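You operate a simulated robot arm through the tools that you are given. There is no shell and no other tool.

The job below is to be done with a simulated robot arm. You get a single attempt, and the scene is never put back.

JOB
Change the synthesizer from horn to flute, bright slider to HIGH, and latch the note E.
Fine: HOLD goes on before the key, one press; no other note is lit; leave the other controls alone.

Only the result counts: the job must be done as asked and must still hold three seconds after the hand-in. Knocking over, shifting, dropping, spilling or breaking anything else fails it.

ROBOT AND FRAMES
A 6-joint arm with a two-finger parallel gripper, fixed in place. Base frame: the origin is on the floor under the middle of its stand, x ahead of it, y to its left, z up. Lengths are in mm, angles in rad, forces in N, time in s.
With the tool pointing down near the work surface it reaches from about 300 to 740 mm from the base axis. Its first joint turns from -1.152 to 1.152 rad. Payload 2.45 kg.
Tool frame: the origin (TCP) lies between the finger pads and is the grasp point; the fingertips stand 24 mm ahead of it; z points along the fingers, y is the line along which they close. The gripper opens to 68 mm. The fingers are 17 mm wide and 10 mm thick; the gripper's body (40 by 70 mm) begins 41 mm behind the TCP.
Orientation is that of the tool frame in the base frame, as [roll, pitch, yaw] about the fixed x, y, z axes, in that order (R = Rz(yaw) Ry(pitch) Rx(roll)). With the fingers straight down and closing along the base's y, the tool's x points along the base's -x, its y along +y and its z along -z.

CONTROLS
- The arm moves only by the tool servo_tool. Its arguments are lists of equal length, an entry for each row: "linear": the shift along the tool's x, y, z in mm, a list of three; "turn": the turn, a rotation vector about the tool's x, y, z in rad, a list of three; "grip": the opening, from 0 (shut) to 1 (fully open). In form: {"linear": [[x, y, z], ...], "turn": [[wx, wy, wz], ...], "grip": [grip, ...]}. A call has 1 to 20 rows; each row shifts and turns the commanded pose from where the row before left it, along the tool's axes as they then stand. A row lasts 0.2 s, in which the tool goes at most 50 mm and 0.15 rad; a call with a longer step from one row to the next is refused whole, and so is a gripper value outside its range. A pose out of reach is approached as far as the arm can. The call stops where the force on the tool passes 60 N (or 10 N more than at its start, if that is more) or the arm is blocked; 0.2 s more then pass. The fingers move at their own pace (about 108 mm/s each) and stop on an object; they squeeze with about 38 N. The grip force told is the motor's: it shows also when the fingers shut on nothing. Time passes only in rows, and 0.2 s behind the last, so rows that do not move let the fingers close. It gives the time, the measured TCP pose, the force on the tool (base axes), the opening and the grip force at its end, in the units of the frame above (readings bear some noise), with the torque about the TCP (base axes, N m) and any sound that the robot's microphone picked up.
- Cameras (640 x 400 px; columns grow to the right, rows downward): "scene" is fixed at [156.4, 417.6, 1441.7]; the picture's right is [-0.80, -0.60, 0.00], its down [-0.45, 0.60, -0.66] and it looks along [0.40, -0.52, -0.75] (base axes); focal length 355 px, centre (320, 200). "wrist" rides on the gripper at [84, 11, -75] in the tool frame; the picture's right is [-0.13, 0.99, 0.00], its down [-0.60, -0.08, -0.79] and it looks along [-0.79, -0.10, 0.61] (tool axes); focal length 251 px, centre (320, 200). There is no depth. A picture from a camera that has moved, and an enlarged one, comes with that camera's place and axes in the base frame and with its lens.
- grab_frame(camera): a new picture of that camera. It takes no simulated time.
- inspect(camera, box): a new picture of the part [left, top, right, bottom] of that camera's present view, enlarged. It takes no simulated time.
- close_job(): hands the job in; it is judged then, once.

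Places have to be worked out from the pictures, the camera data and where the tool is seen. Open the gripper and draw the arm clear of the work before you hand the job in, unless the task says otherwise.

The tools are called after "Request:" as name(argument=value, ...) on one line, values as JSON. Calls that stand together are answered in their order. servo_tool: Moves the arm, as the interface text tells. Its arguments: {"type":"object","properties":{"linear":{"type":"array"},"turn":{"type":"array"},"grip":{"type":"array"}},"required":["linear","turn","grip"]} The other tools are called the same way: grab_frame (camera) takes a picture; inspect (camera, box) takes an enlarged picture of a part of a camera's view; close_job () hands the job in.

At the start:

```text
time: 0.0
ee_pos: [312.8, -240.9, 1044.5]
ee_rot: [3.14, -0.001, -3.141]
contact_force: [0.1, -0.4, -0.1]
ft_torque: [0.02, -0.01, 0.01]
grip_width: 68.0
finger_force: 0.0
```

scene: 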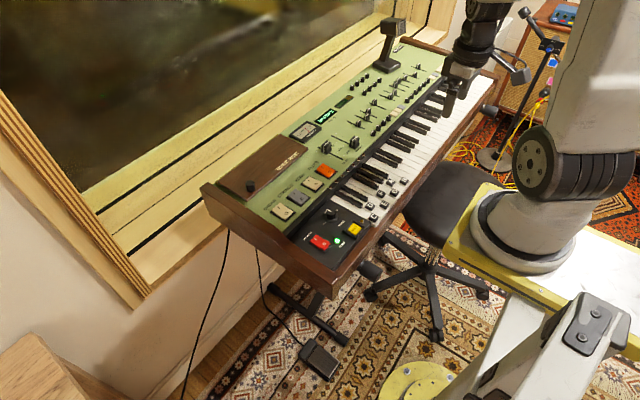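
wrist: 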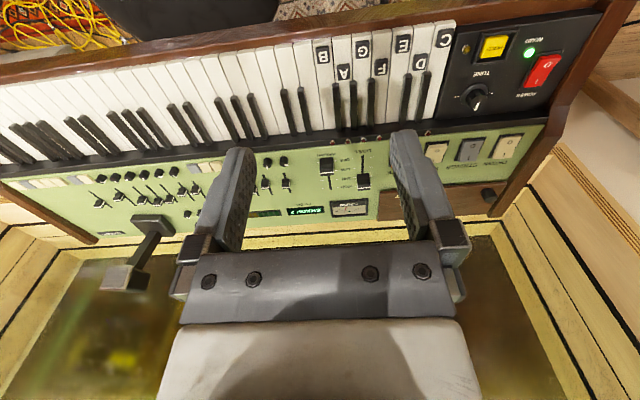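

I see a synthesizer keyboard with switches, sliders and labelled keys. I'll zoom in on the control areas to read the labels before moving.

Request:
inspect(camera="scene", box=[230, 130, 390, 270])

Request:
inspect(camera="scene", box=[330, 50, 450, 150])

Request:
inspect(camera="wrist", box=[240, 120, 440, 240])

Request:
inspect(camera="wrist", box=[420, 10, 600, 130])

Request:
inspect(camera="wrist", box=[400, 110, 560, 220])

Request:
inspect(camera="wrist", box=[20, 130, 220, 250])

```text
2.86 times, centred on (310, 200) of scene
camera zoom: at [156.4, 417.6, 1441.7], right [-0.8, -0.6, 0.0], down [-0.45, 0.6, -0.66], along [0.4, -0.52, -0.75], focal length 1013 px, centre (349, 200)
```

zoom: 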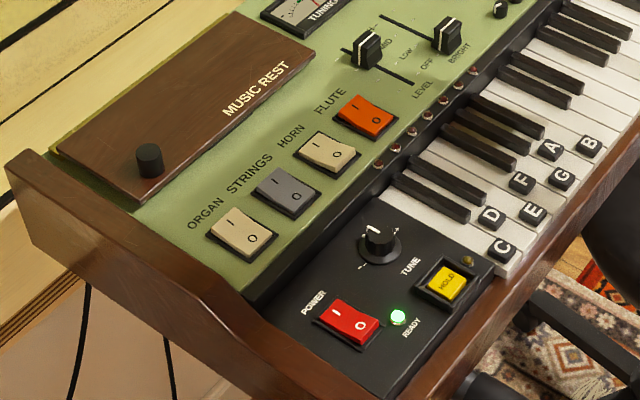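

```text
4.00 times, centred on (390, 100) of scene
camera zoom: at [156.4, 417.6, 1441.7], right [-0.8, -0.6, 0.0], down [-0.45, 0.6, -0.66], along [0.4, -0.52, -0.75], focal length 1419 px, centre (40, 600)
```

zoom: 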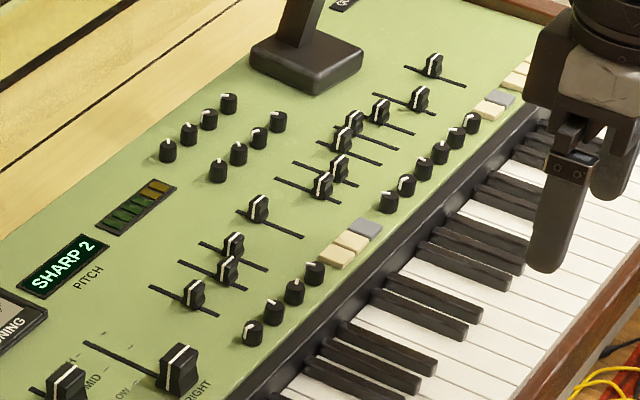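

```text
3.20 times, centred on (340, 180) of wrist
camera zoom: at [228.8, -231.3, 1119.4], right [0.13, 0.99, 0.0], down [0.6, -0.08, 0.79], along [0.79, -0.1, -0.61], focal length 805 px, centre (256, 264)
```

zoom: 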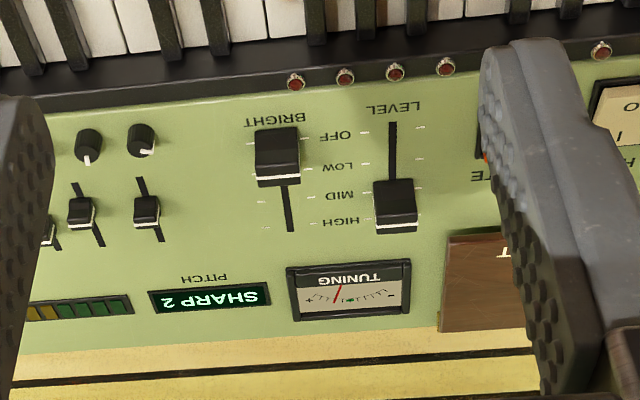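

```text
3.33 times, centred on (510, 70) of wrist
camera zoom: at [228.8, -231.3, 1119.4], right [0.13, 0.99, 0.0], down [0.6, -0.08, 0.79], along [0.79, -0.1, -0.61], focal length 838 px, centre (-313, 633)
```

zoom: 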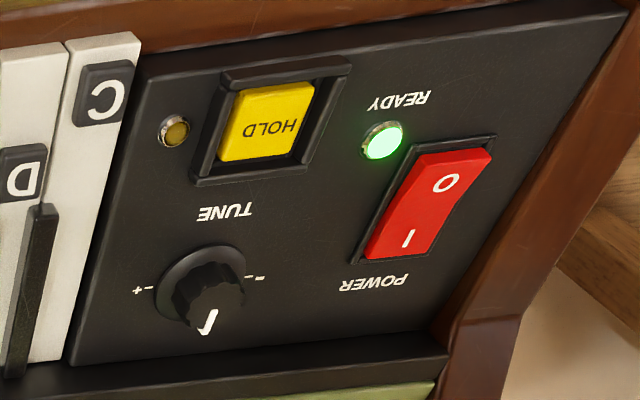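

```text
3.64 times, centred on (480, 165) of wrist
camera zoom: at [228.8, -231.3, 1119.4], right [0.13, 0.99, 0.0], down [0.6, -0.08, 0.79], along [0.79, -0.1, -0.61], focal length 914 px, centre (-262, 327)
```

zoom: 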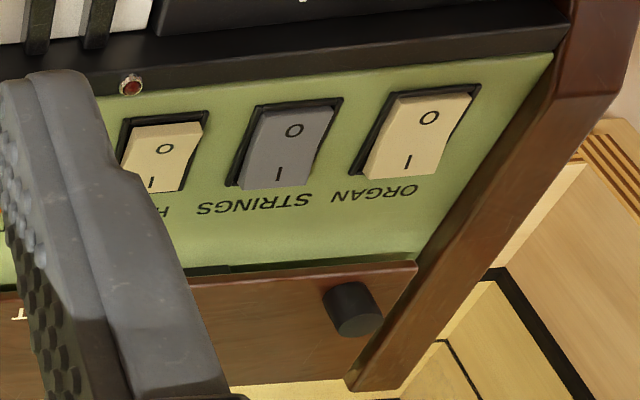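

```text
3.20 times, centred on (120, 190) of wrist
camera zoom: at [228.8, -231.3, 1119.4], right [0.13, 0.99, 0.0], down [0.6, -0.08, 0.79], along [0.79, -0.1, -0.61], focal length 805 px, centre (960, 232)
```

zoom: 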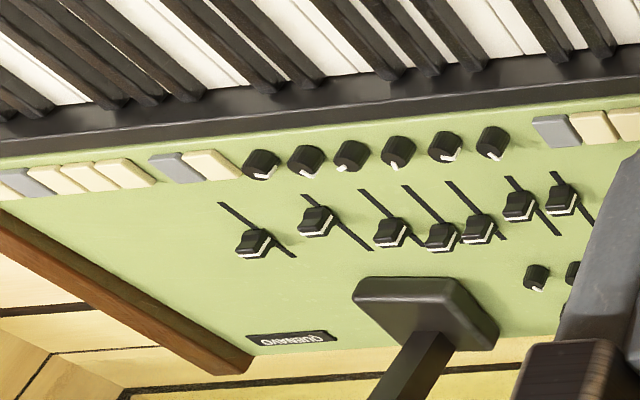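

The HOLD button triangulates to about (394, -27, 767). I'll zoom in tightly on the rockers, the HOLD lamp and the sliders to read their current states.

Request:
inspect(camera="scene", box=[265, 155, 345, 225])

Request:
inspect(camera="scene", box=[300, 200, 380, 260])

Request:
inspect(camera="scene", box=[310, 125, 380, 180])

Request:
inspect(camera="scene", box=[350, 160, 420, 220])

Request:
inspect(camera="wrist", box=[300, 20, 460, 140])

```text
5.71 times, centred on (305, 190) of scene
camera zoom: at [156.4, 417.6, 1441.7], right [-0.8, -0.6, 0.0], down [-0.45, 0.6, -0.66], along [0.4, -0.52, -0.75], focal length 2027 px, centre (406, 257)
```

zoom: 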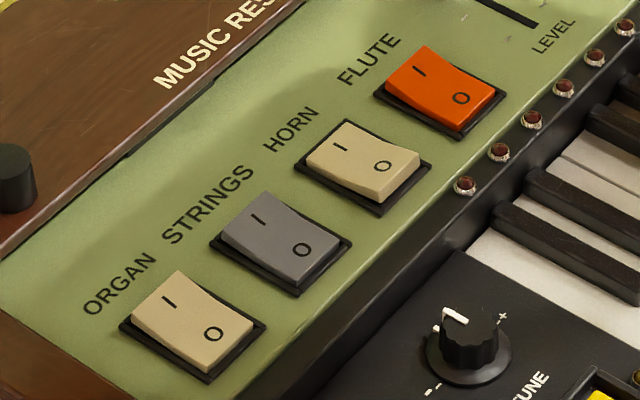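

```text
6.67 times, centred on (340, 230) of scene
camera zoom: at [156.4, 417.6, 1441.7], right [-0.8, -0.6, 0.0], down [-0.45, 0.6, -0.66], along [0.4, -0.52, -0.75], focal length 2365 px, centre (187, 0)
```

zoom: 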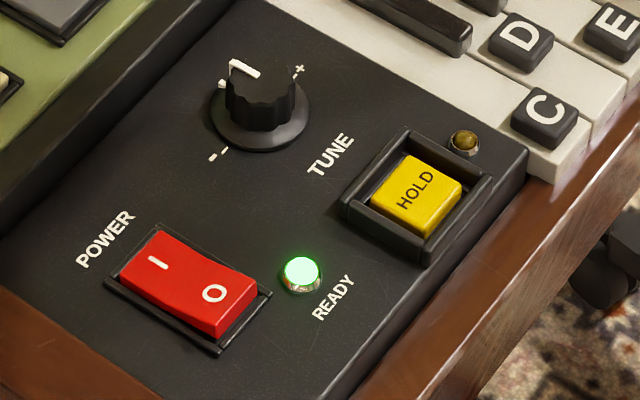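

```text
7.27 times, centred on (345, 152) of scene
camera zoom: at [156.4, 417.6, 1441.7], right [-0.8, -0.6, 0.0], down [-0.45, 0.6, -0.66], along [0.4, -0.52, -0.75], focal length 2580 px, centre (138, 546)
```

zoom: 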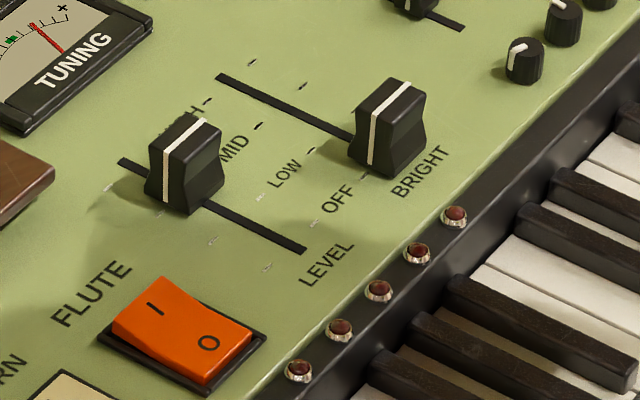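

```text
6.67 times, centred on (385, 190) of scene
camera zoom: at [156.4, 417.6, 1441.7], right [-0.8, -0.6, 0.0], down [-0.45, 0.6, -0.66], along [0.4, -0.52, -0.75], focal length 2365 px, centre (-113, 267)
```

zoom: 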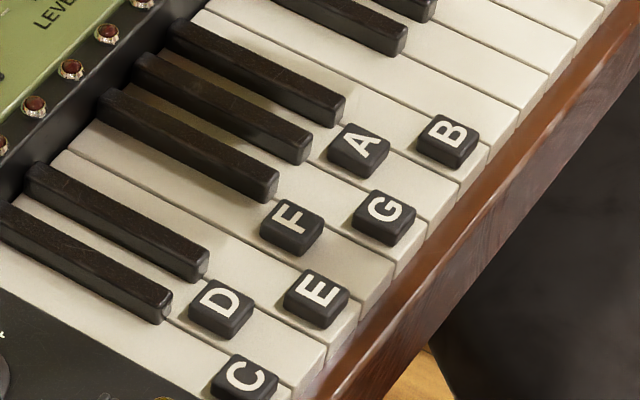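

```text
3.33 times, centred on (380, 80) of wrist
camera zoom: at [228.8, -231.3, 1119.4], right [0.13, 0.99, 0.0], down [0.6, -0.08, 0.79], along [0.79, -0.1, -0.61], focal length 838 px, centre (120, 600)
```

zoom: 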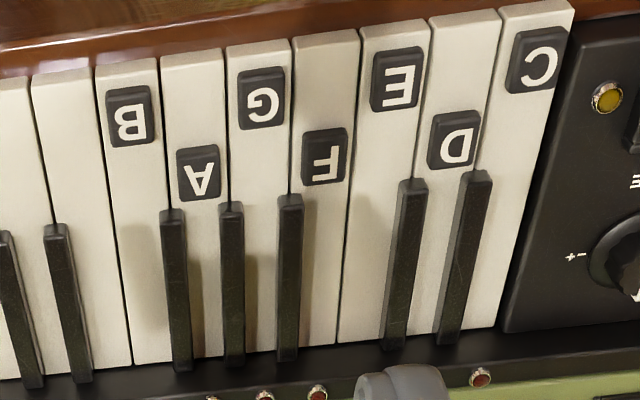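

FLUTE, STRINGS and ORGAN look off (I side raised), HORN is on like POWER, and HOLD's lamp is dark. The panel is near z≈788, with the BRIGHT cap near (553,-260), HORN near (552,-66) and FLUTE near (553,-125). I'll bring the wrist camera closer above the sliders.

Request:
servo_tool(linear=[[-30, 2, 20], [-30, 2, 20], [-30, 2, 20], [-30, 2, 20], [-30, 2, 20], [0, 0, 0]], turn=[[0, 0, 0], [0, 0, 0], [0, 0, 0], [0, 0, 0], [0, 0, 0], [0, 0, 0]], grip=[1, 1, 1, 1, 1, 1])

Request:
grab_frame(camera="wrist")

Request:
grab_frame(camera="scene")

```text
time: 1.4
ee_pos: [465.5, -230.6, 944.2]
ee_rot: [-3.14, 0.001, -3.142]
contact_force: [-0.6, 0.8, -0.6]
ft_torque: [0.03, 0.0, -0.02]
grip_width: 68.1
finger_force: 0.0
```

```text
taken
camera wrist: at [380.8, -220.5, 1019.4], right [0.13, 0.99, 0.0], down [0.6, -0.08, 0.79], along [0.79, -0.1, -0.61], focal length 251 px, centre (320, 200)
```

wrist: 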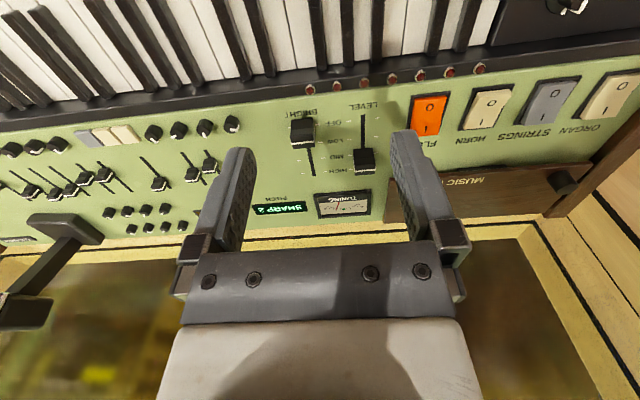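

```text
taken
```

scene: 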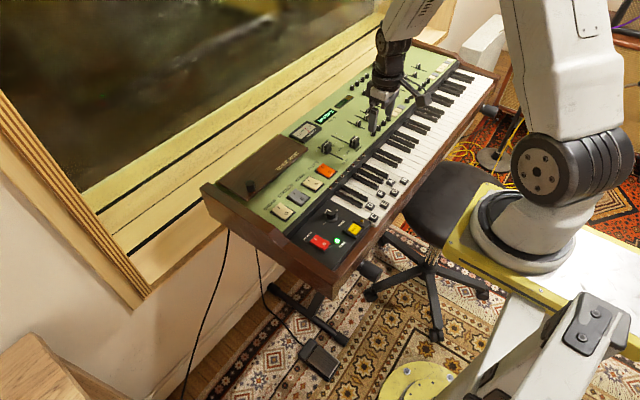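

The wrist camera now sees the sliders and rockers between the fingers. I'll zoom in on each to read ticks and edges accurately.

Request:
inspect(camera="wrist", box=[270, 90, 400, 190])

Request:
inspect(camera="wrist", box=[390, 50, 640, 200])

```text
4.00 times, centred on (335, 140) of wrist
camera zoom: at [380.8, -220.5, 1019.4], right [0.13, 0.99, 0.0], down [0.6, -0.08, 0.79], along [0.79, -0.1, -0.61], focal length 1006 px, centre (260, 440)
```

zoom: 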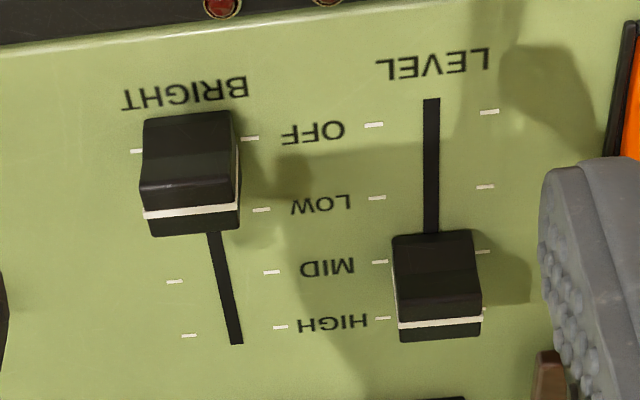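

```text
2.56 times, centred on (515, 125) of wrist
camera zoom: at [380.8, -220.5, 1019.4], right [0.13, 0.99, 0.0], down [0.6, -0.08, 0.79], along [0.79, -0.1, -0.61], focal length 644 px, centre (-179, 392)
```

zoom: 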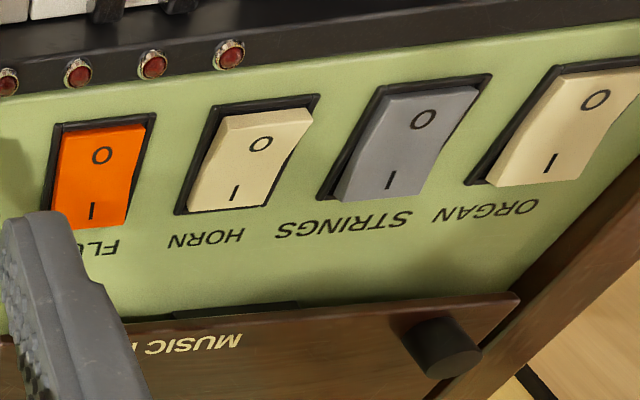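

Ticks put BRIGHT's OFF at x≈547 and HIGH at x≈621 (y≈-259), with the cap now near OFF. HORN's frame is centred about (550,-72) and FLUTE's about (550,-130), so I'll hover closed fingers over the O side of HORN at z≈860.

Request:
servo_tool(linear=[[-14.3, 31.7, 16.8], [-14.3, 31.7, 16.8], [-14.3, 31.7, 16.8], [-14.3, 31.7, 16.8], [-14.3, 31.7, 16.8], [0, 0, 0], [0, 0, 0]], turn=[[0, 0, 0], [0, 0, 0], [0, 0, 0], [0, 0, 0], [0, 0, 0], [0, 0, 0], [0, 0, 0]], grip=[0, 0, 0, 0, 0, 0, 0])

Request:
grab_frame(camera="wrist")

Request:
inspect(camera="scene", box=[250, 120, 390, 250])

```text
time: 3.0
ee_pos: [533.2, -71.6, 861.8]
ee_rot: [3.141, -0.001, 3.141]
contact_force: [0.0, 0.2, -0.3]
ft_torque: [0.01, 0.02, -0.01]
grip_width: 0.2
finger_force: 23.1
```

```text
taken
camera wrist: at [450.5, -61.8, 936.9], right [0.13, 0.99, 0.0], down [0.6, -0.08, 0.79], along [0.79, -0.1, -0.61], focal length 251 px, centre (320, 200)
```

wrist: 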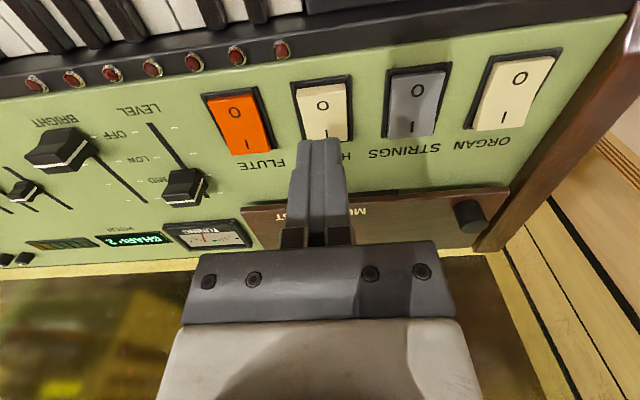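

```text
3.08 times, centred on (320, 185) of scene
camera zoom: at [156.4, 417.6, 1441.7], right [-0.8, -0.6, 0.0], down [-0.45, 0.6, -0.66], along [0.4, -0.52, -0.75], focal length 1091 px, centre (320, 246)
```

zoom: 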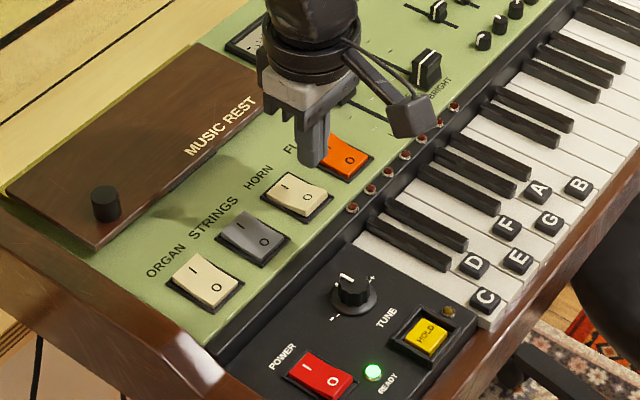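

Request:
inspect(camera="wrist", box=[200, 60, 380, 170])

```text
3.56 times, centred on (290, 115) of wrist
camera zoom: at [450.5, -61.8, 936.9], right [0.13, 0.99, 0.0], down [0.6, -0.08, 0.79], along [0.79, -0.1, -0.61], focal length 894 px, centre (427, 502)
```

zoom: 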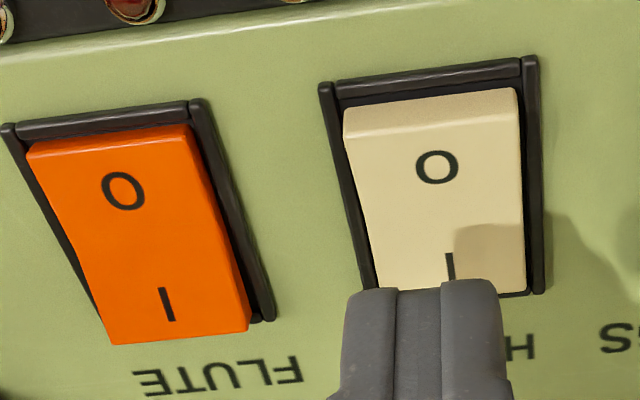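

HORN is on (O end raised) and FLUTE is off (I end raised). I'll shift 4 mm forward and come down in stages toward the O side of HORN.

Request:
servo_tool(linear=[[-4, 0, 0], [0, 0, 10], [0, 0, 10], [0, 0, 8], [0, 0, 2], [0, 0, 2], [0, 0, 2], [0, 0, 0]], turn=[[0, 0, 0], [0, 0, 0], [0, 0, 0], [0, 0, 0], [0, 0, 0], [0, 0, 0], [0, 0, 0], [0, 0, 0]], grip=[0, 0, 0, 0, 0, 0, 0, 0])

Request:
inspect(camera="wrist", box=[200, 60, 440, 210])

```text
time: 4.8
ee_pos: [538.0, -72.8, 825.5]
ee_rot: [3.141, 0.0, -3.141]
contact_force: [-0.2, -0.6, -0.7]
ft_torque: [-0.01, 0.01, 0.0]
grip_width: 0.1
finger_force: 23.1
```

```text
2.67 times, centred on (320, 135) of wrist
camera zoom: at [454.9, -62.5, 901.8], right [0.13, 0.99, 0.0], down [0.6, -0.08, 0.79], along [0.79, -0.1, -0.61], focal length 670 px, centre (320, 373)
```

zoom: 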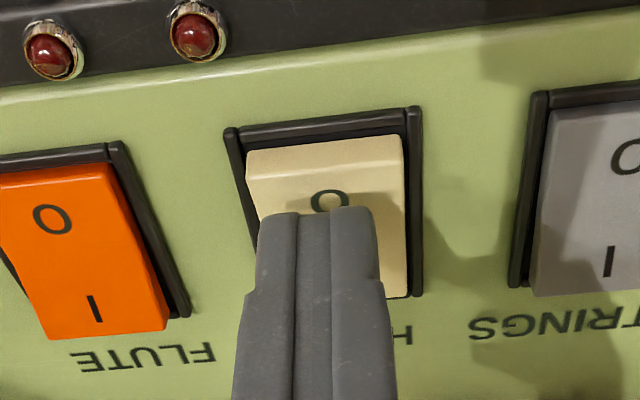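

The tip is at about z=801.5, just above the O half and slightly left of centre. I'll nudge +2 in y and keep pressing down in small steps.

Request:
servo_tool(linear=[[0, 2, 0], [0, 0, 2], [0, 0, 2], [0, 0, 1.5], [0, 0, 1.5], [0, 0, 0]], turn=[[0, 0, 0], [0, 0, 0], [0, 0, 0], [0, 0, 0], [0, 0, 0], [0, 0, 0]], grip=[0, 0, 0, 0, 0, 0])

Request:
inspect(camera="wrist", box=[200, 60, 440, 210])

```text
time: 6.2
ee_pos: [538.5, -70.0, 819.8]
ee_rot: [3.14, 0.0, 3.14]
contact_force: [0.0, 0.2, 1.3]
ft_torque: [0.02, 0.0, 0.04]
grip_width: 0.0
finger_force: 24.1
```

```text
2.67 times, centred on (320, 135) of wrist
camera zoom: at [454.3, -60.5, 894.2], right [0.13, 0.99, 0.0], down [0.6, -0.08, 0.79], along [0.79, -0.1, -0.61], focal length 670 px, centre (320, 373)
```

zoom: 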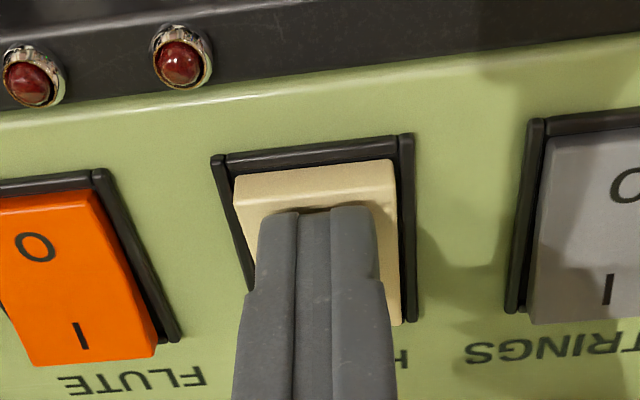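

Contact is just starting (about 1.3 N) with the tip near z=796. I'll press further in small steps and listen for a click.

Request:
servo_tool(linear=[[0, 0, 1.5], [0, 0, 1.5], [0, 0, 1.5], [0, 0, 1.5], [0, 0, 0]], turn=[[0, 0, 0], [0, 0, 0], [0, 0, 0], [0, 0, 0], [0, 0, 0]], grip=[0, 0, 0, 0, 0])

Request:
inspect(camera="wrist", box=[200, 60, 440, 210])

Request:
inspect(camera="scene", box=[265, 155, 345, 225])

```text
time: 7.2
ee_pos: [538.3, -70.6, 817.5]
ee_rot: [-3.14, 0.0, -3.141]
contact_force: [-8.2, 1.8, 15.5]
ft_torque: [0.07, 0.04, -0.01]
grip_width: 0.0
finger_force: 23.3
stopped in row 5: the force on the tool passed its limit at 65 N (the readings are from after the stop); the commanded pose is now the measured one
```

```text
2.67 times, centred on (320, 135) of wrist
camera zoom: at [455.0, -60.6, 892.3], right [0.13, 0.99, 0.0], down [0.6, -0.08, 0.79], along [0.79, -0.1, -0.61], focal length 670 px, centre (320, 373)
```

zoom: 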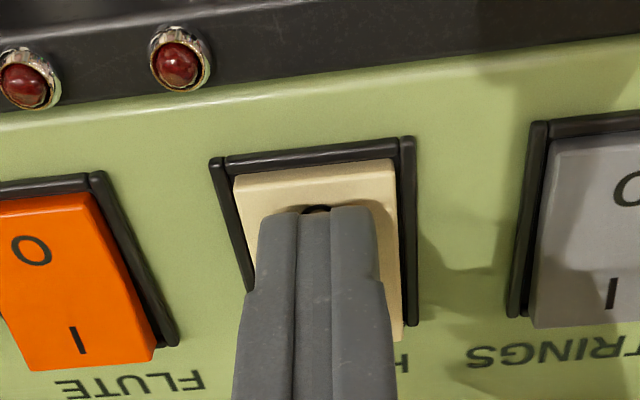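

```text
5.71 times, centred on (305, 190) of scene
camera zoom: at [156.0, 417.6, 1441.7], right [-0.8, -0.6, 0.0], down [-0.45, 0.6, -0.66], along [0.4, -0.52, -0.75], focal length 2027 px, centre (406, 257)
```

zoom: 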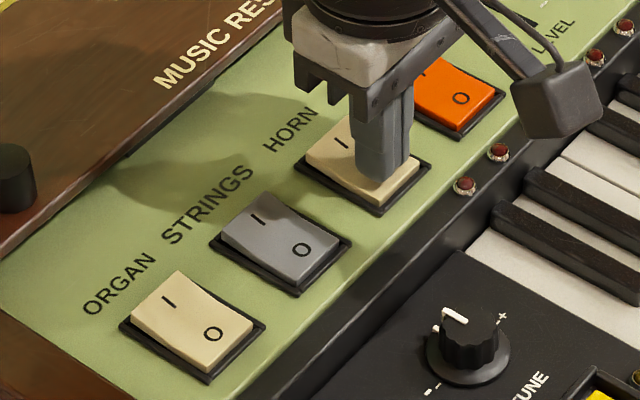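

The press reached a hard stop, and the O face now looks flush. I'll lift off and check HORN's state.

Request:
servo_tool(linear=[[0, 0, -10], [0, 0, -20], [0, 0, -12], [0, 0, 0]], turn=[[0, 0, 0], [0, 0, 0], [0, 0, 0], [0, 0, 0]], grip=[0, 0, 0, 0])

Request:
inspect(camera="wrist", box=[200, 60, 380, 170])

Request:
inspect(camera="scene", box=[265, 155, 345, 225])

```text
time: 8.2
ee_pos: [540.5, -70.3, 859.1]
ee_rot: [3.141, -0.001, 3.141]
contact_force: [-0.8, 0.0, -1.0]
ft_torque: [-0.01, -0.01, 0.0]
grip_width: 0.0
finger_force: 23.6
```

```text
3.56 times, centred on (290, 115) of wrist
camera zoom: at [455.8, -60.9, 934.1], right [0.13, 0.99, 0.0], down [0.6, -0.08, 0.79], along [0.79, -0.1, -0.61], focal length 894 px, centre (427, 502)
```

zoom: 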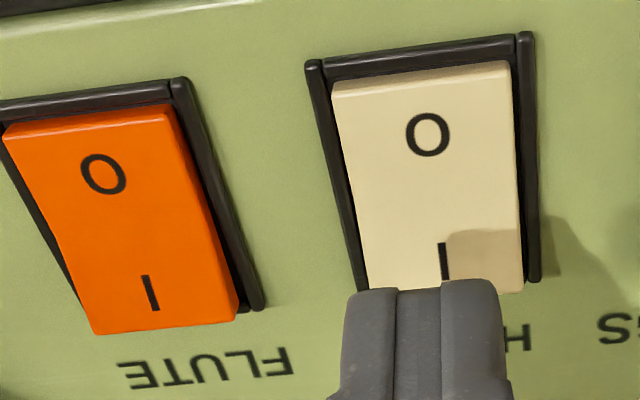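

```text
5.71 times, centred on (305, 190) of scene
camera zoom: at [156.4, 417.6, 1441.7], right [-0.8, -0.6, 0.0], down [-0.45, 0.6, -0.66], along [0.4, -0.52, -0.75], focal length 2027 px, centre (406, 257)
```

zoom: 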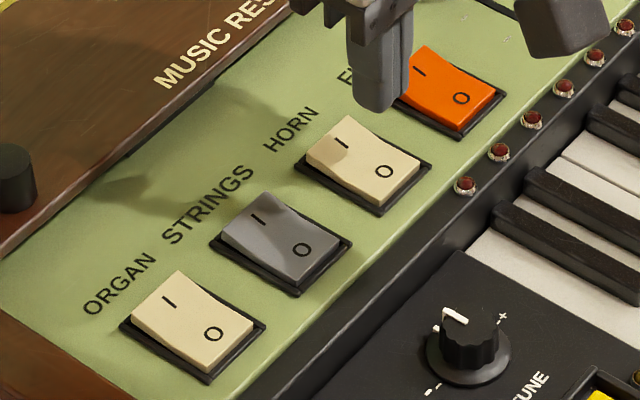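

HORN now matches the off switches, so it's off. FLUTE's rocker spans x≈527–568 at y≈-128, so I'll move over its I side (x≈559) and lower to just above it.

Request:
servo_tool(linear=[[-9.5, -28.7, 0], [-9.5, -28.7, 0], [0, 0, 10], [0, 0, 10], [0, 0, 5], [0, 0, 0]], turn=[[0, 0, 0], [0, 0, 0], [0, 0, 0], [0, 0, 0], [0, 0, 0], [0, 0, 0]], grip=[0, 0, 0, 0, 0, 0])

Request:
inspect(camera="wrist", box=[200, 60, 440, 210])

Request:
inspect(camera="scene", box=[285, 135, 365, 205])

```text
time: 9.6
ee_pos: [557.9, -129.2, 833.4]
ee_rot: [3.141, 0.0, -3.14]
contact_force: [-0.4, 0.0, -0.1]
ft_torque: [-0.01, -0.03, 0.0]
grip_width: 0.3
finger_force: 23.8
```

```text
2.67 times, centred on (320, 135) of wrist
camera zoom: at [474.8, -118.4, 909.3], right [0.13, 0.99, 0.0], down [0.6, -0.08, 0.79], along [0.79, -0.1, -0.61], focal length 670 px, centre (320, 373)
```

zoom: 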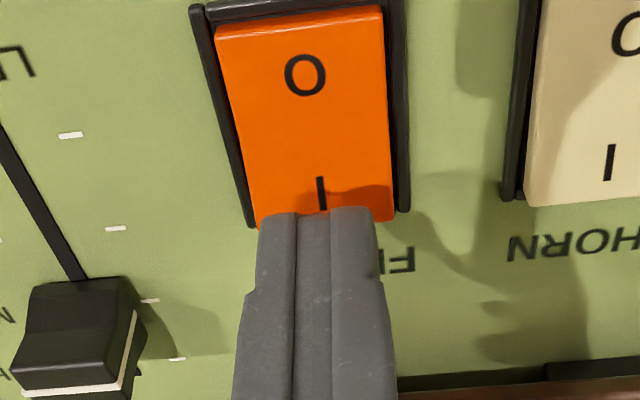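

```text
5.71 times, centred on (325, 170) of scene
camera zoom: at [156.4, 417.6, 1441.7], right [-0.8, -0.6, 0.0], down [-0.45, 0.6, -0.66], along [0.4, -0.52, -0.75], focal length 2027 px, centre (291, 371)
```

zoom: 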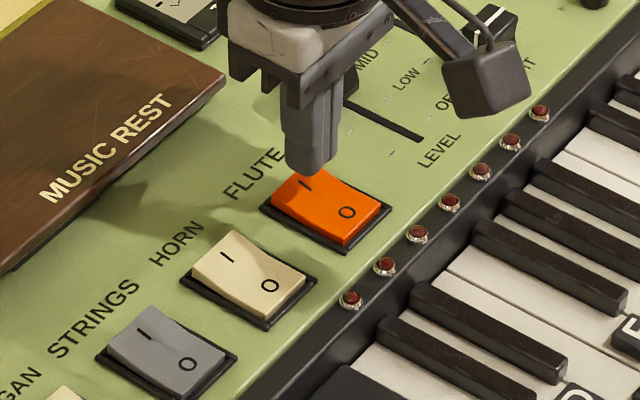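

The fingers are well positioned over FLUTE's I end, with HORN showing off. I'll press down in small steps.

Request:
servo_tool(linear=[[0, 0, 3], [0, 0, 3], [0, 0, 2], [0, 0, 2], [0, 0, 1.5], [0, 0, 1.5], [0, 0, 1.5], [0, 0, 1.5], [0, 0, 1.5], [0, 0, 0]], turn=[[0, 0, 0], [0, 0, 0], [0, 0, 0], [0, 0, 0], [0, 0, 0], [0, 0, 0], [0, 0, 0], [0, 0, 0], [0, 0, 0], [0, 0, 0]], grip=[0, 0, 0, 0, 0, 0, 0, 0, 0, 0])

Request:
inspect(camera="wrist", box=[200, 60, 440, 210])

```text
time: 11.8
ee_pos: [558.4, -128.5, 817.4]
ee_rot: [3.141, 0.004, 3.141]
contact_force: [-4.1, 3.2, 26.7]
ft_torque: [0.1, 0.3, -0.02]
grip_width: 0.3
finger_force: 23.7
```

```text
2.67 times, centred on (320, 135) of wrist
camera zoom: at [474.4, -117.8, 892.5], right [0.13, 0.99, 0.0], down [0.6, -0.08, 0.79], along [0.79, -0.1, -0.61], focal length 670 px, centre (320, 373)
```

zoom: 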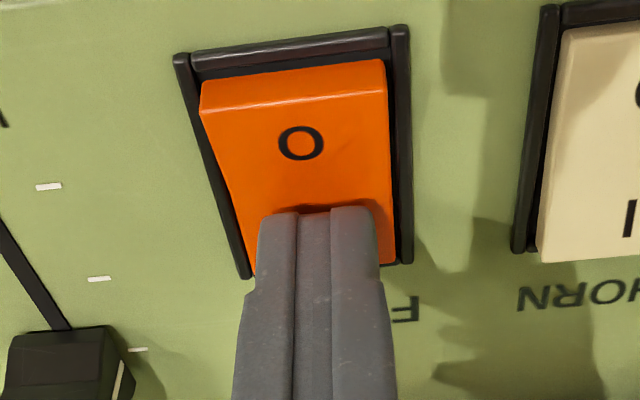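

FLUTE's O end has risen, and 27 N at TCP z=817.4 matches the depth where HORN bottomed out. I'll lift and check.

Request:
servo_tool(linear=[[0, 0, -10], [0, 0, -20], [0, 0, -20], [0, 0, 0]], turn=[[0, 0, 0], [0, 0, 0], [0, 0, 0], [0, 0, 0]], grip=[0, 0, 0, 0])

Request:
inspect(camera="wrist", box=[240, 40, 480, 190])

Request:
inspect(camera="scene", box=[265, 155, 345, 225])

```text
time: 12.8
ee_pos: [556.2, -128.3, 866.2]
ee_rot: [-3.141, -0.001, -3.14]
contact_force: [-0.2, 0.2, -0.3]
ft_torque: [0.0, -0.01, -0.03]
grip_width: 0.0
finger_force: 23.6
```

```text
2.67 times, centred on (360, 115) of wrist
camera zoom: at [473.4, -118.0, 941.7], right [0.13, 0.99, 0.0], down [0.6, -0.08, 0.79], along [0.79, -0.1, -0.61], focal length 670 px, centre (213, 427)
```

zoom: 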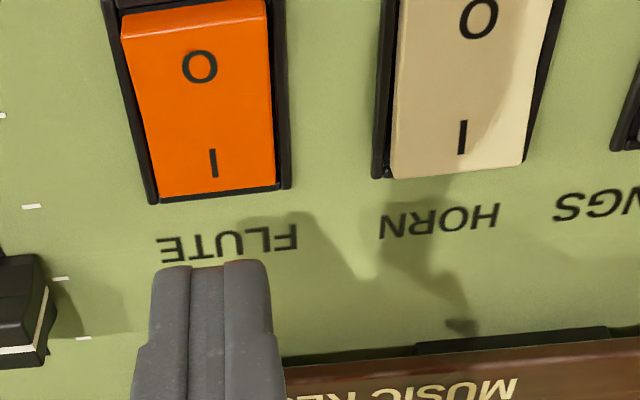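

```text
5.71 times, centred on (305, 190) of scene
camera zoom: at [156.4, 417.6, 1441.7], right [-0.8, -0.6, 0.0], down [-0.45, 0.6, -0.66], along [0.4, -0.52, -0.75], focal length 2027 px, centre (406, 257)
```

zoom: 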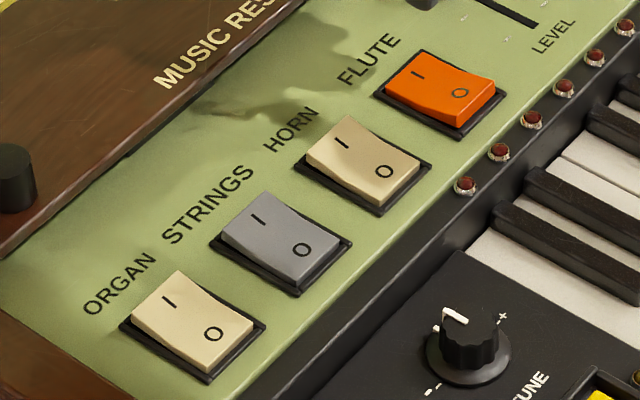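

FLUTE is now on and HORN off. Next is BRIGHT: I'll move to the near side of its cap, about (515,-259), staying high for a look before lowering.

Request:
servo_tool(linear=[[10.5, -32.8, 0], [10.5, -32.8, 0], [10.5, -32.8, 0], [10.5, -32.8, 0], [0, 0, 0], [0, 0, 0]], turn=[[0, 0, 0], [0, 0, 0], [0, 0, 0], [0, 0, 0], [0, 0, 0], [0, 0, 0]], grip=[0, 0, 0, 0, 0, 0])

Request:
grab_frame(camera="wrist")

Request:
inspect(camera="scene", box=[320, 110, 400, 180])

Request:
inspect(camera="wrist", box=[240, 60, 420, 180])

```text
time: 14.2
ee_pos: [513.6, -260.3, 865.7]
ee_rot: [-3.141, -0.001, 3.14]
contact_force: [0.4, -0.2, -0.5]
ft_torque: [-0.03, -0.03, 0.01]
grip_width: 0.0
finger_force: 23.7
```

```text
taken
camera wrist: at [430.6, -249.5, 941.0], right [0.13, 0.99, 0.0], down [0.6, -0.08, 0.79], along [0.79, -0.1, -0.61], focal length 251 px, centre (320, 200)
```

wrist: 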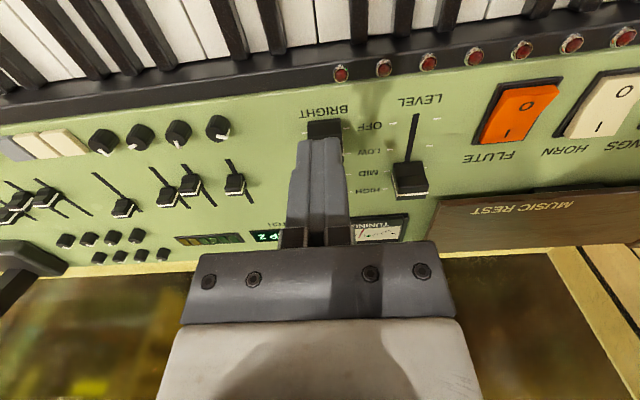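

```text
5.71 times, centred on (360, 145) of scene
camera zoom: at [156.4, 417.5, 1441.7], right [-0.8, -0.6, 0.0], down [-0.45, 0.6, -0.66], along [0.4, -0.52, -0.75], focal length 2027 px, centre (91, 514)
```

zoom: 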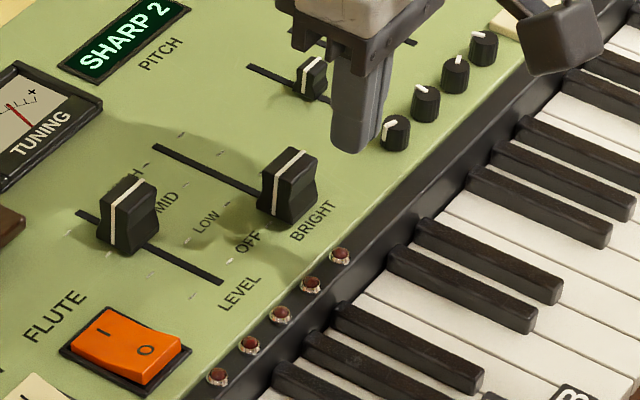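

```text
3.33 times, centred on (330, 120) of wrist
camera zoom: at [430.6, -249.5, 941.0], right [0.13, 0.99, 0.0], down [0.6, -0.08, 0.79], along [0.79, -0.1, -0.61], focal length 838 px, centre (287, 467)
```

zoom: 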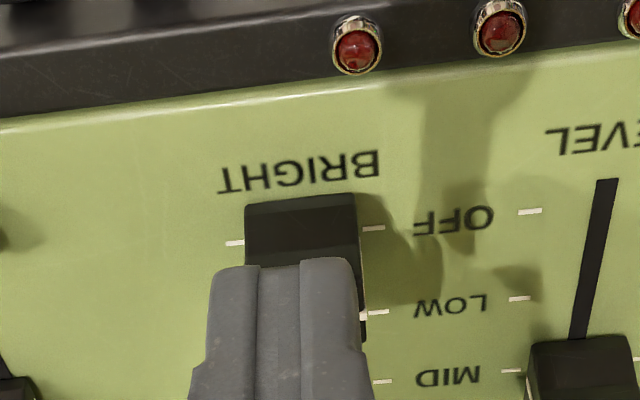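

The cap's near face is at x≈536, y≈-260. I'll shift 4 mm forward and lower the fingertips to about z=796 in front of it, keeping off the LED.

Request:
servo_tool(linear=[[-4, -1, 0], [0, 0, 15], [0, 0, 15], [0, 0, 10], [0, 0, 5], [0, 0, 0]], turn=[[0, 0, 0], [0, 0, 0], [0, 0, 0], [0, 0, 0], [0, 0, 0], [0, 0, 0]], grip=[0, 0, 0, 0, 0, 0])

Request:
inspect(camera="wrist", box=[220, 60, 440, 200])

Request:
inspect(camera="scene", box=[320, 110, 400, 180])

```text
time: 15.6
ee_pos: [519.6, -260.6, 821.3]
ee_rot: [-3.142, 0.002, 3.142]
contact_force: [-1.1, -0.9, 0.2]
ft_torque: [0.01, 0.01, 0.0]
grip_width: 0.1
finger_force: 23.4
```

```text
2.86 times, centred on (330, 130) of wrist
camera zoom: at [435.7, -250.6, 896.1], right [0.13, 0.99, 0.0], down [0.6, -0.08, 0.79], along [0.79, -0.1, -0.61], focal length 718 px, centre (291, 400)
```

zoom: 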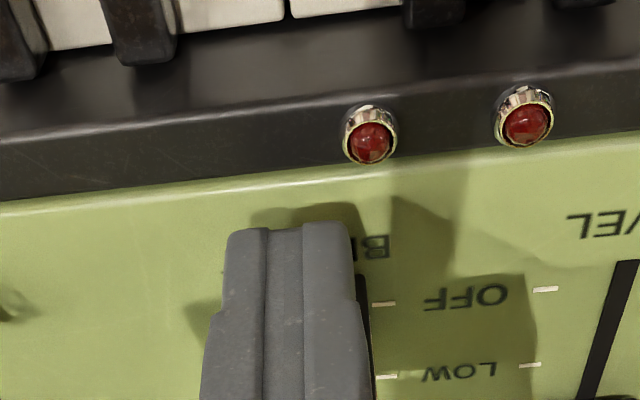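

```text
5.71 times, centred on (360, 145) of scene
camera zoom: at [156.4, 417.6, 1441.7], right [-0.8, -0.6, 0.0], down [-0.45, 0.6, -0.66], along [0.4, -0.52, -0.75], focal length 2027 px, centre (91, 514)
```

zoom: 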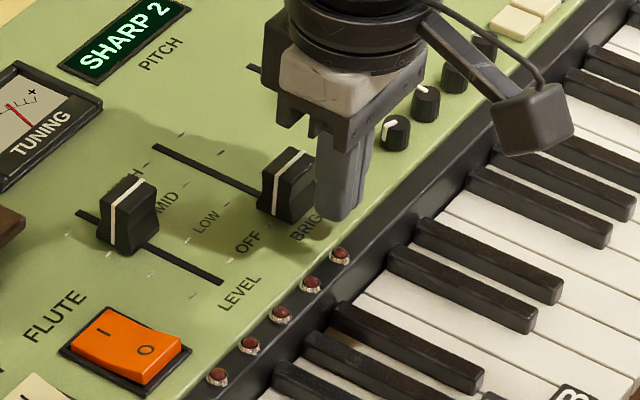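

The fingers are right behind the BRIGHT cap with panel clearance. I'll push forward 68 mm slowly and then check against the ticks.

Request:
servo_tool(linear=[[-5, 0, 0], [-7, 0, 0], [-7, 0, 0], [-7, 0, 0], [-7, 0, 0], [-7, 0, 0], [-7, 0, 0], [-7, 0, 0], [-7, 0, 0], [-7, 0, 0], [0, 0, 0]], turn=[[0, 0, 0], [0, 0, 0], [0, 0, 0], [0, 0, 0], [0, 0, 0], [0, 0, 0], [0, 0, 0], [0, 0, 0], [0, 0, 0], [0, 0, 0], [0, 0, 0]], grip=[0, 0, 0, 0, 0, 0, 0, 0, 0, 0, 0])

Request:
inspect(camera="wrist", box=[220, 60, 440, 200])

Request:
inspect(camera="scene", box=[310, 100, 390, 170])

```text
time: 18.0
ee_pos: [588.7, -260.3, 820.2]
ee_rot: [-3.141, 0.001, -3.141]
contact_force: [-0.7, -0.3, -0.2]
ft_torque: [0.03, 0.0, 0.02]
grip_width: 0.0
finger_force: 23.5
```

```text
2.86 times, centred on (330, 130) of wrist
camera zoom: at [504.7, -249.5, 895.9], right [0.13, 0.99, 0.0], down [0.6, -0.08, 0.79], along [0.79, -0.1, -0.61], focal length 718 px, centre (291, 400)
```

zoom: 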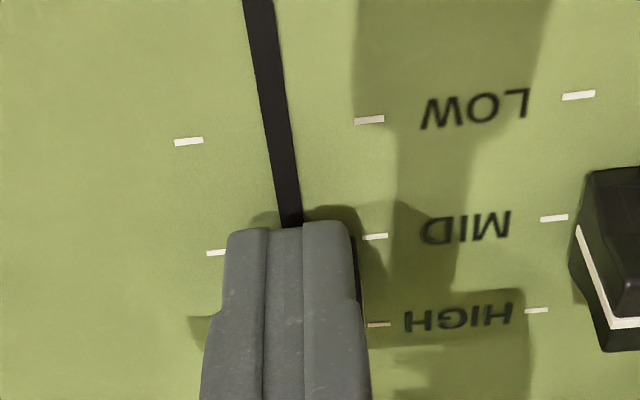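

```text
5.71 times, centred on (350, 135) of scene
camera zoom: at [156.4, 417.6, 1441.7], right [-0.8, -0.6, 0.0], down [-0.45, 0.6, -0.66], along [0.4, -0.52, -0.75], focal length 2027 px, centre (149, 571)
```

zoom: 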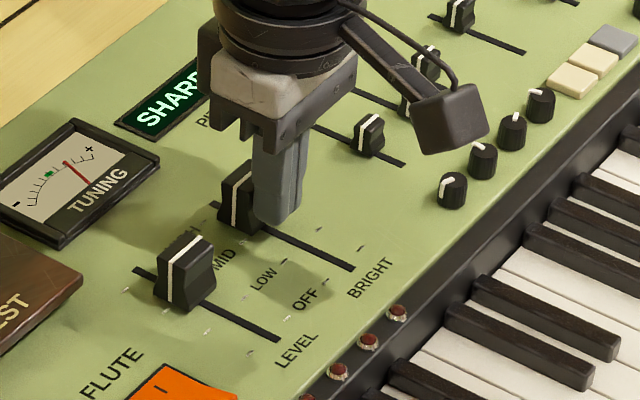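

The cap follows freely and its near face is about x≈597, so its centre is still short of the HIGH tick (x≈620.7). I'll push 6 mm more, then back off and check its centre line.

Request:
servo_tool(linear=[[-3, 0, 0], [-3, 0, 0], [0, 0, 0], [10, 0, 0], [20, 0, 0], [20, 0, 0], [0, 0, 0]], turn=[[0, 0, 0], [0, 0, 0], [0, 0, 0], [0, 0, 0], [0, 0, 0], [0, 0, 0], [0, 0, 0]], grip=[0, 0, 0, 0, 0, 0, 0])

Request:
inspect(camera="wrist", box=[220, 90, 440, 230])

Request:
inspect(camera="scene", box=[310, 110, 370, 160])

```text
time: 19.6
ee_pos: [542.5, -260.5, 821.2]
ee_rot: [-3.142, 0.002, -3.141]
contact_force: [-0.3, 0.3, 0.9]
ft_torque: [0.03, 0.0, 0.03]
grip_width: 0.0
finger_force: 23.5
```

```text
2.86 times, centred on (330, 160) of wrist
camera zoom: at [459.3, -250.7, 896.2], right [0.13, 0.99, 0.0], down [0.6, -0.08, 0.79], along [0.79, -0.1, -0.61], focal length 718 px, centre (291, 314)
```

zoom: 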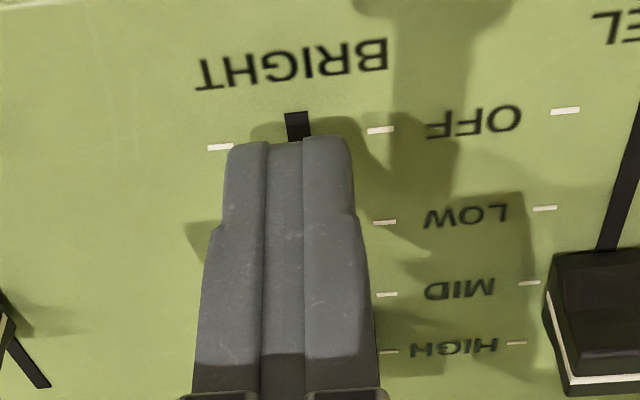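

```text
8.00 times, centred on (340, 135) of scene
camera zoom: at [156.4, 417.6, 1441.7], right [-0.8, -0.6, 0.0], down [-0.45, 0.6, -0.66], along [0.4, -0.52, -0.75], focal length 2838 px, centre (160, 720)
```

zoom: 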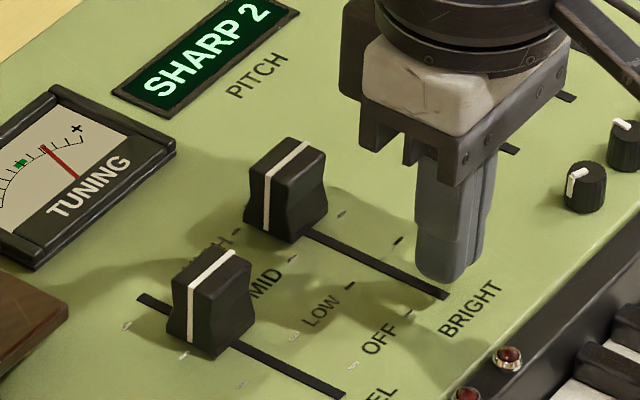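

The scene view suggests BRIGHT is still a bit short of HIGH. I'll zoom further for a precise measurement of the centre line against the ticks.

Request:
inspect(camera="scene", box=[325, 120, 355, 145])

Request:
inspect(camera="scene", box=[330, 125, 380, 165])

```text
16.00 times, centred on (340, 132) of scene
camera zoom: at [156.4, 417.6, 1441.7], right [-0.8, -0.6, 0.0], down [-0.45, 0.6, -0.66], along [0.4, -0.52, -0.75], focal length 5675 px, centre (0, 1280)
```

zoom: 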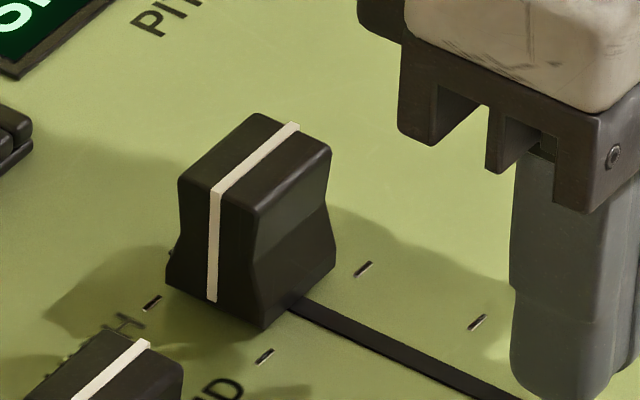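

```text
10.00 times, centred on (355, 145) of scene
camera zoom: at [156.4, 417.6, 1441.7], right [-0.8, -0.6, 0.0], down [-0.45, 0.6, -0.66], along [0.4, -0.52, -0.75], focal length 3547 px, centre (-30, 750)
```

zoom: 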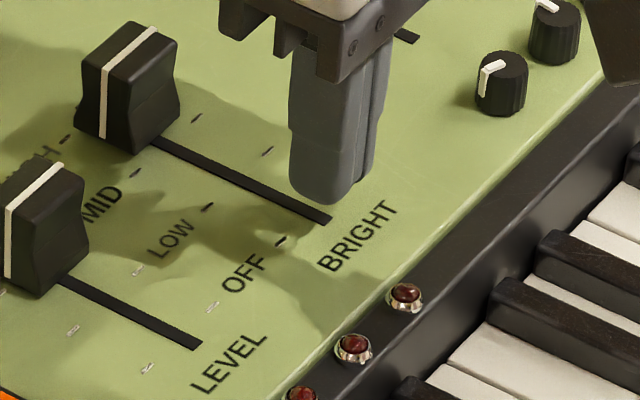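

By the centre line versus tick geometry, the cap is still roughly 9 mm short of HIGH. I'll push to TCP x≈602.5 and re-measure.

Request:
servo_tool(linear=[[-15, 0, 0], [-15, 0, 0], [-15, 0, 0], [-7, 0, 0], [-3, 0, 0], [-3, 0, 0], [-2, 0, 0], [0, 0, 0], [15, 0, 0], [25, 0, 0], [25, 0, 0], [0, 0, 0]], turn=[[0, 0, 0], [0, 0, 0], [0, 0, 0], [0, 0, 0], [0, 0, 0], [0, 0, 0], [0, 0, 0], [0, 0, 0], [0, 0, 0], [0, 0, 0], [0, 0, 0], [0, 0, 0]], grip=[0, 0, 0, 0, 0, 0, 0, 0, 0, 0, 0, 0])

Request:
inspect(camera="scene", box=[325, 120, 355, 145])

Request:
inspect(camera="wrist", box=[220, 110, 440, 250])

```text
time: 22.2
ee_pos: [539.6, -260.7, 821.2]
ee_rot: [3.142, 0.0, -3.141]
contact_force: [0.9, 0.4, 0.3]
ft_torque: [0.01, -0.01, 0.0]
grip_width: 0.3
finger_force: 23.5
```

```text
16.00 times, centred on (340, 132) of scene
camera zoom: at [156.4, 417.6, 1441.7], right [-0.8, -0.6, 0.0], down [-0.45, 0.6, -0.66], along [0.4, -0.52, -0.75], focal length 5675 px, centre (0, 1280)
```

zoom: 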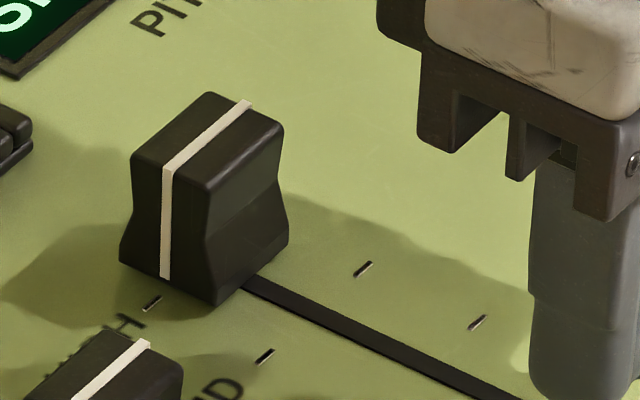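

```text
2.86 times, centred on (330, 180) of wrist
camera zoom: at [455.5, -250.9, 896.4], right [0.13, 0.99, 0.0], down [0.6, -0.08, 0.79], along [0.79, -0.1, -0.61], focal length 718 px, centre (291, 257)
```

zoom: 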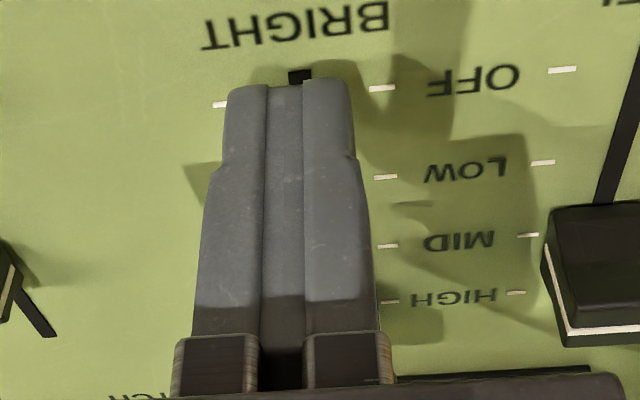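

The cap moved 10 mm, and its centre line base now coincides with the HIGH line to within about 1 mm. I'll lift up and back to confirm with an unobstructed wrist view.

Request:
servo_tool(linear=[[0, 0, -20], [0, 0, -30], [20, 30, -30], [30, 30, 0], [0, 0, 0]], turn=[[0, 0, 0], [0, 0, 0], [0, 0, 0], [0, 0, 0], [0, 0, 0]], grip=[0, 0, 0, 0, 0])

Request:
grab_frame(camera="wrist")

Request:
inspect(camera="wrist", box=[200, 100, 360, 220])

```text
time: 23.4
ee_pos: [489.0, -202.3, 899.1]
ee_rot: [-3.141, 0.0, -3.141]
contact_force: [0.0, -0.1, 0.0]
ft_torque: [0.0, 0.0, 0.02]
grip_width: 0.0
finger_force: 23.4
```

```text
taken
camera wrist: at [404.7, -191.4, 974.8], right [0.13, 0.99, 0.0], down [0.6, -0.08, 0.79], along [0.79, -0.1, -0.61], focal length 251 px, centre (320, 200)
```

wrist: 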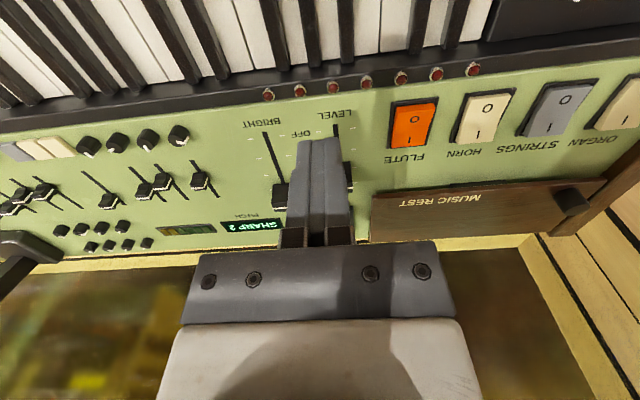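

```text
3.33 times, centred on (280, 160) of wrist
camera zoom: at [404.7, -191.4, 974.8], right [0.13, 0.99, 0.0], down [0.6, -0.08, 0.79], along [0.79, -0.1, -0.61], focal length 838 px, centre (453, 333)
```

zoom: 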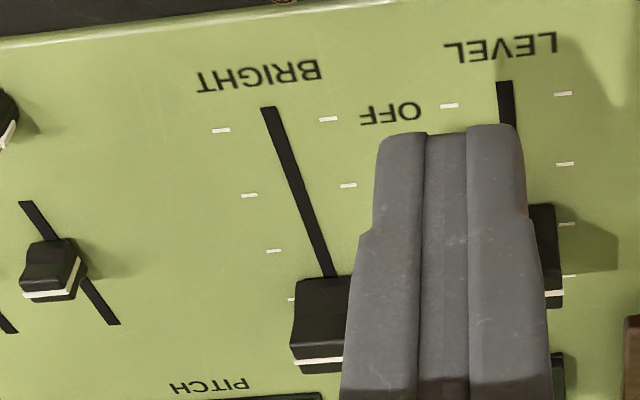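

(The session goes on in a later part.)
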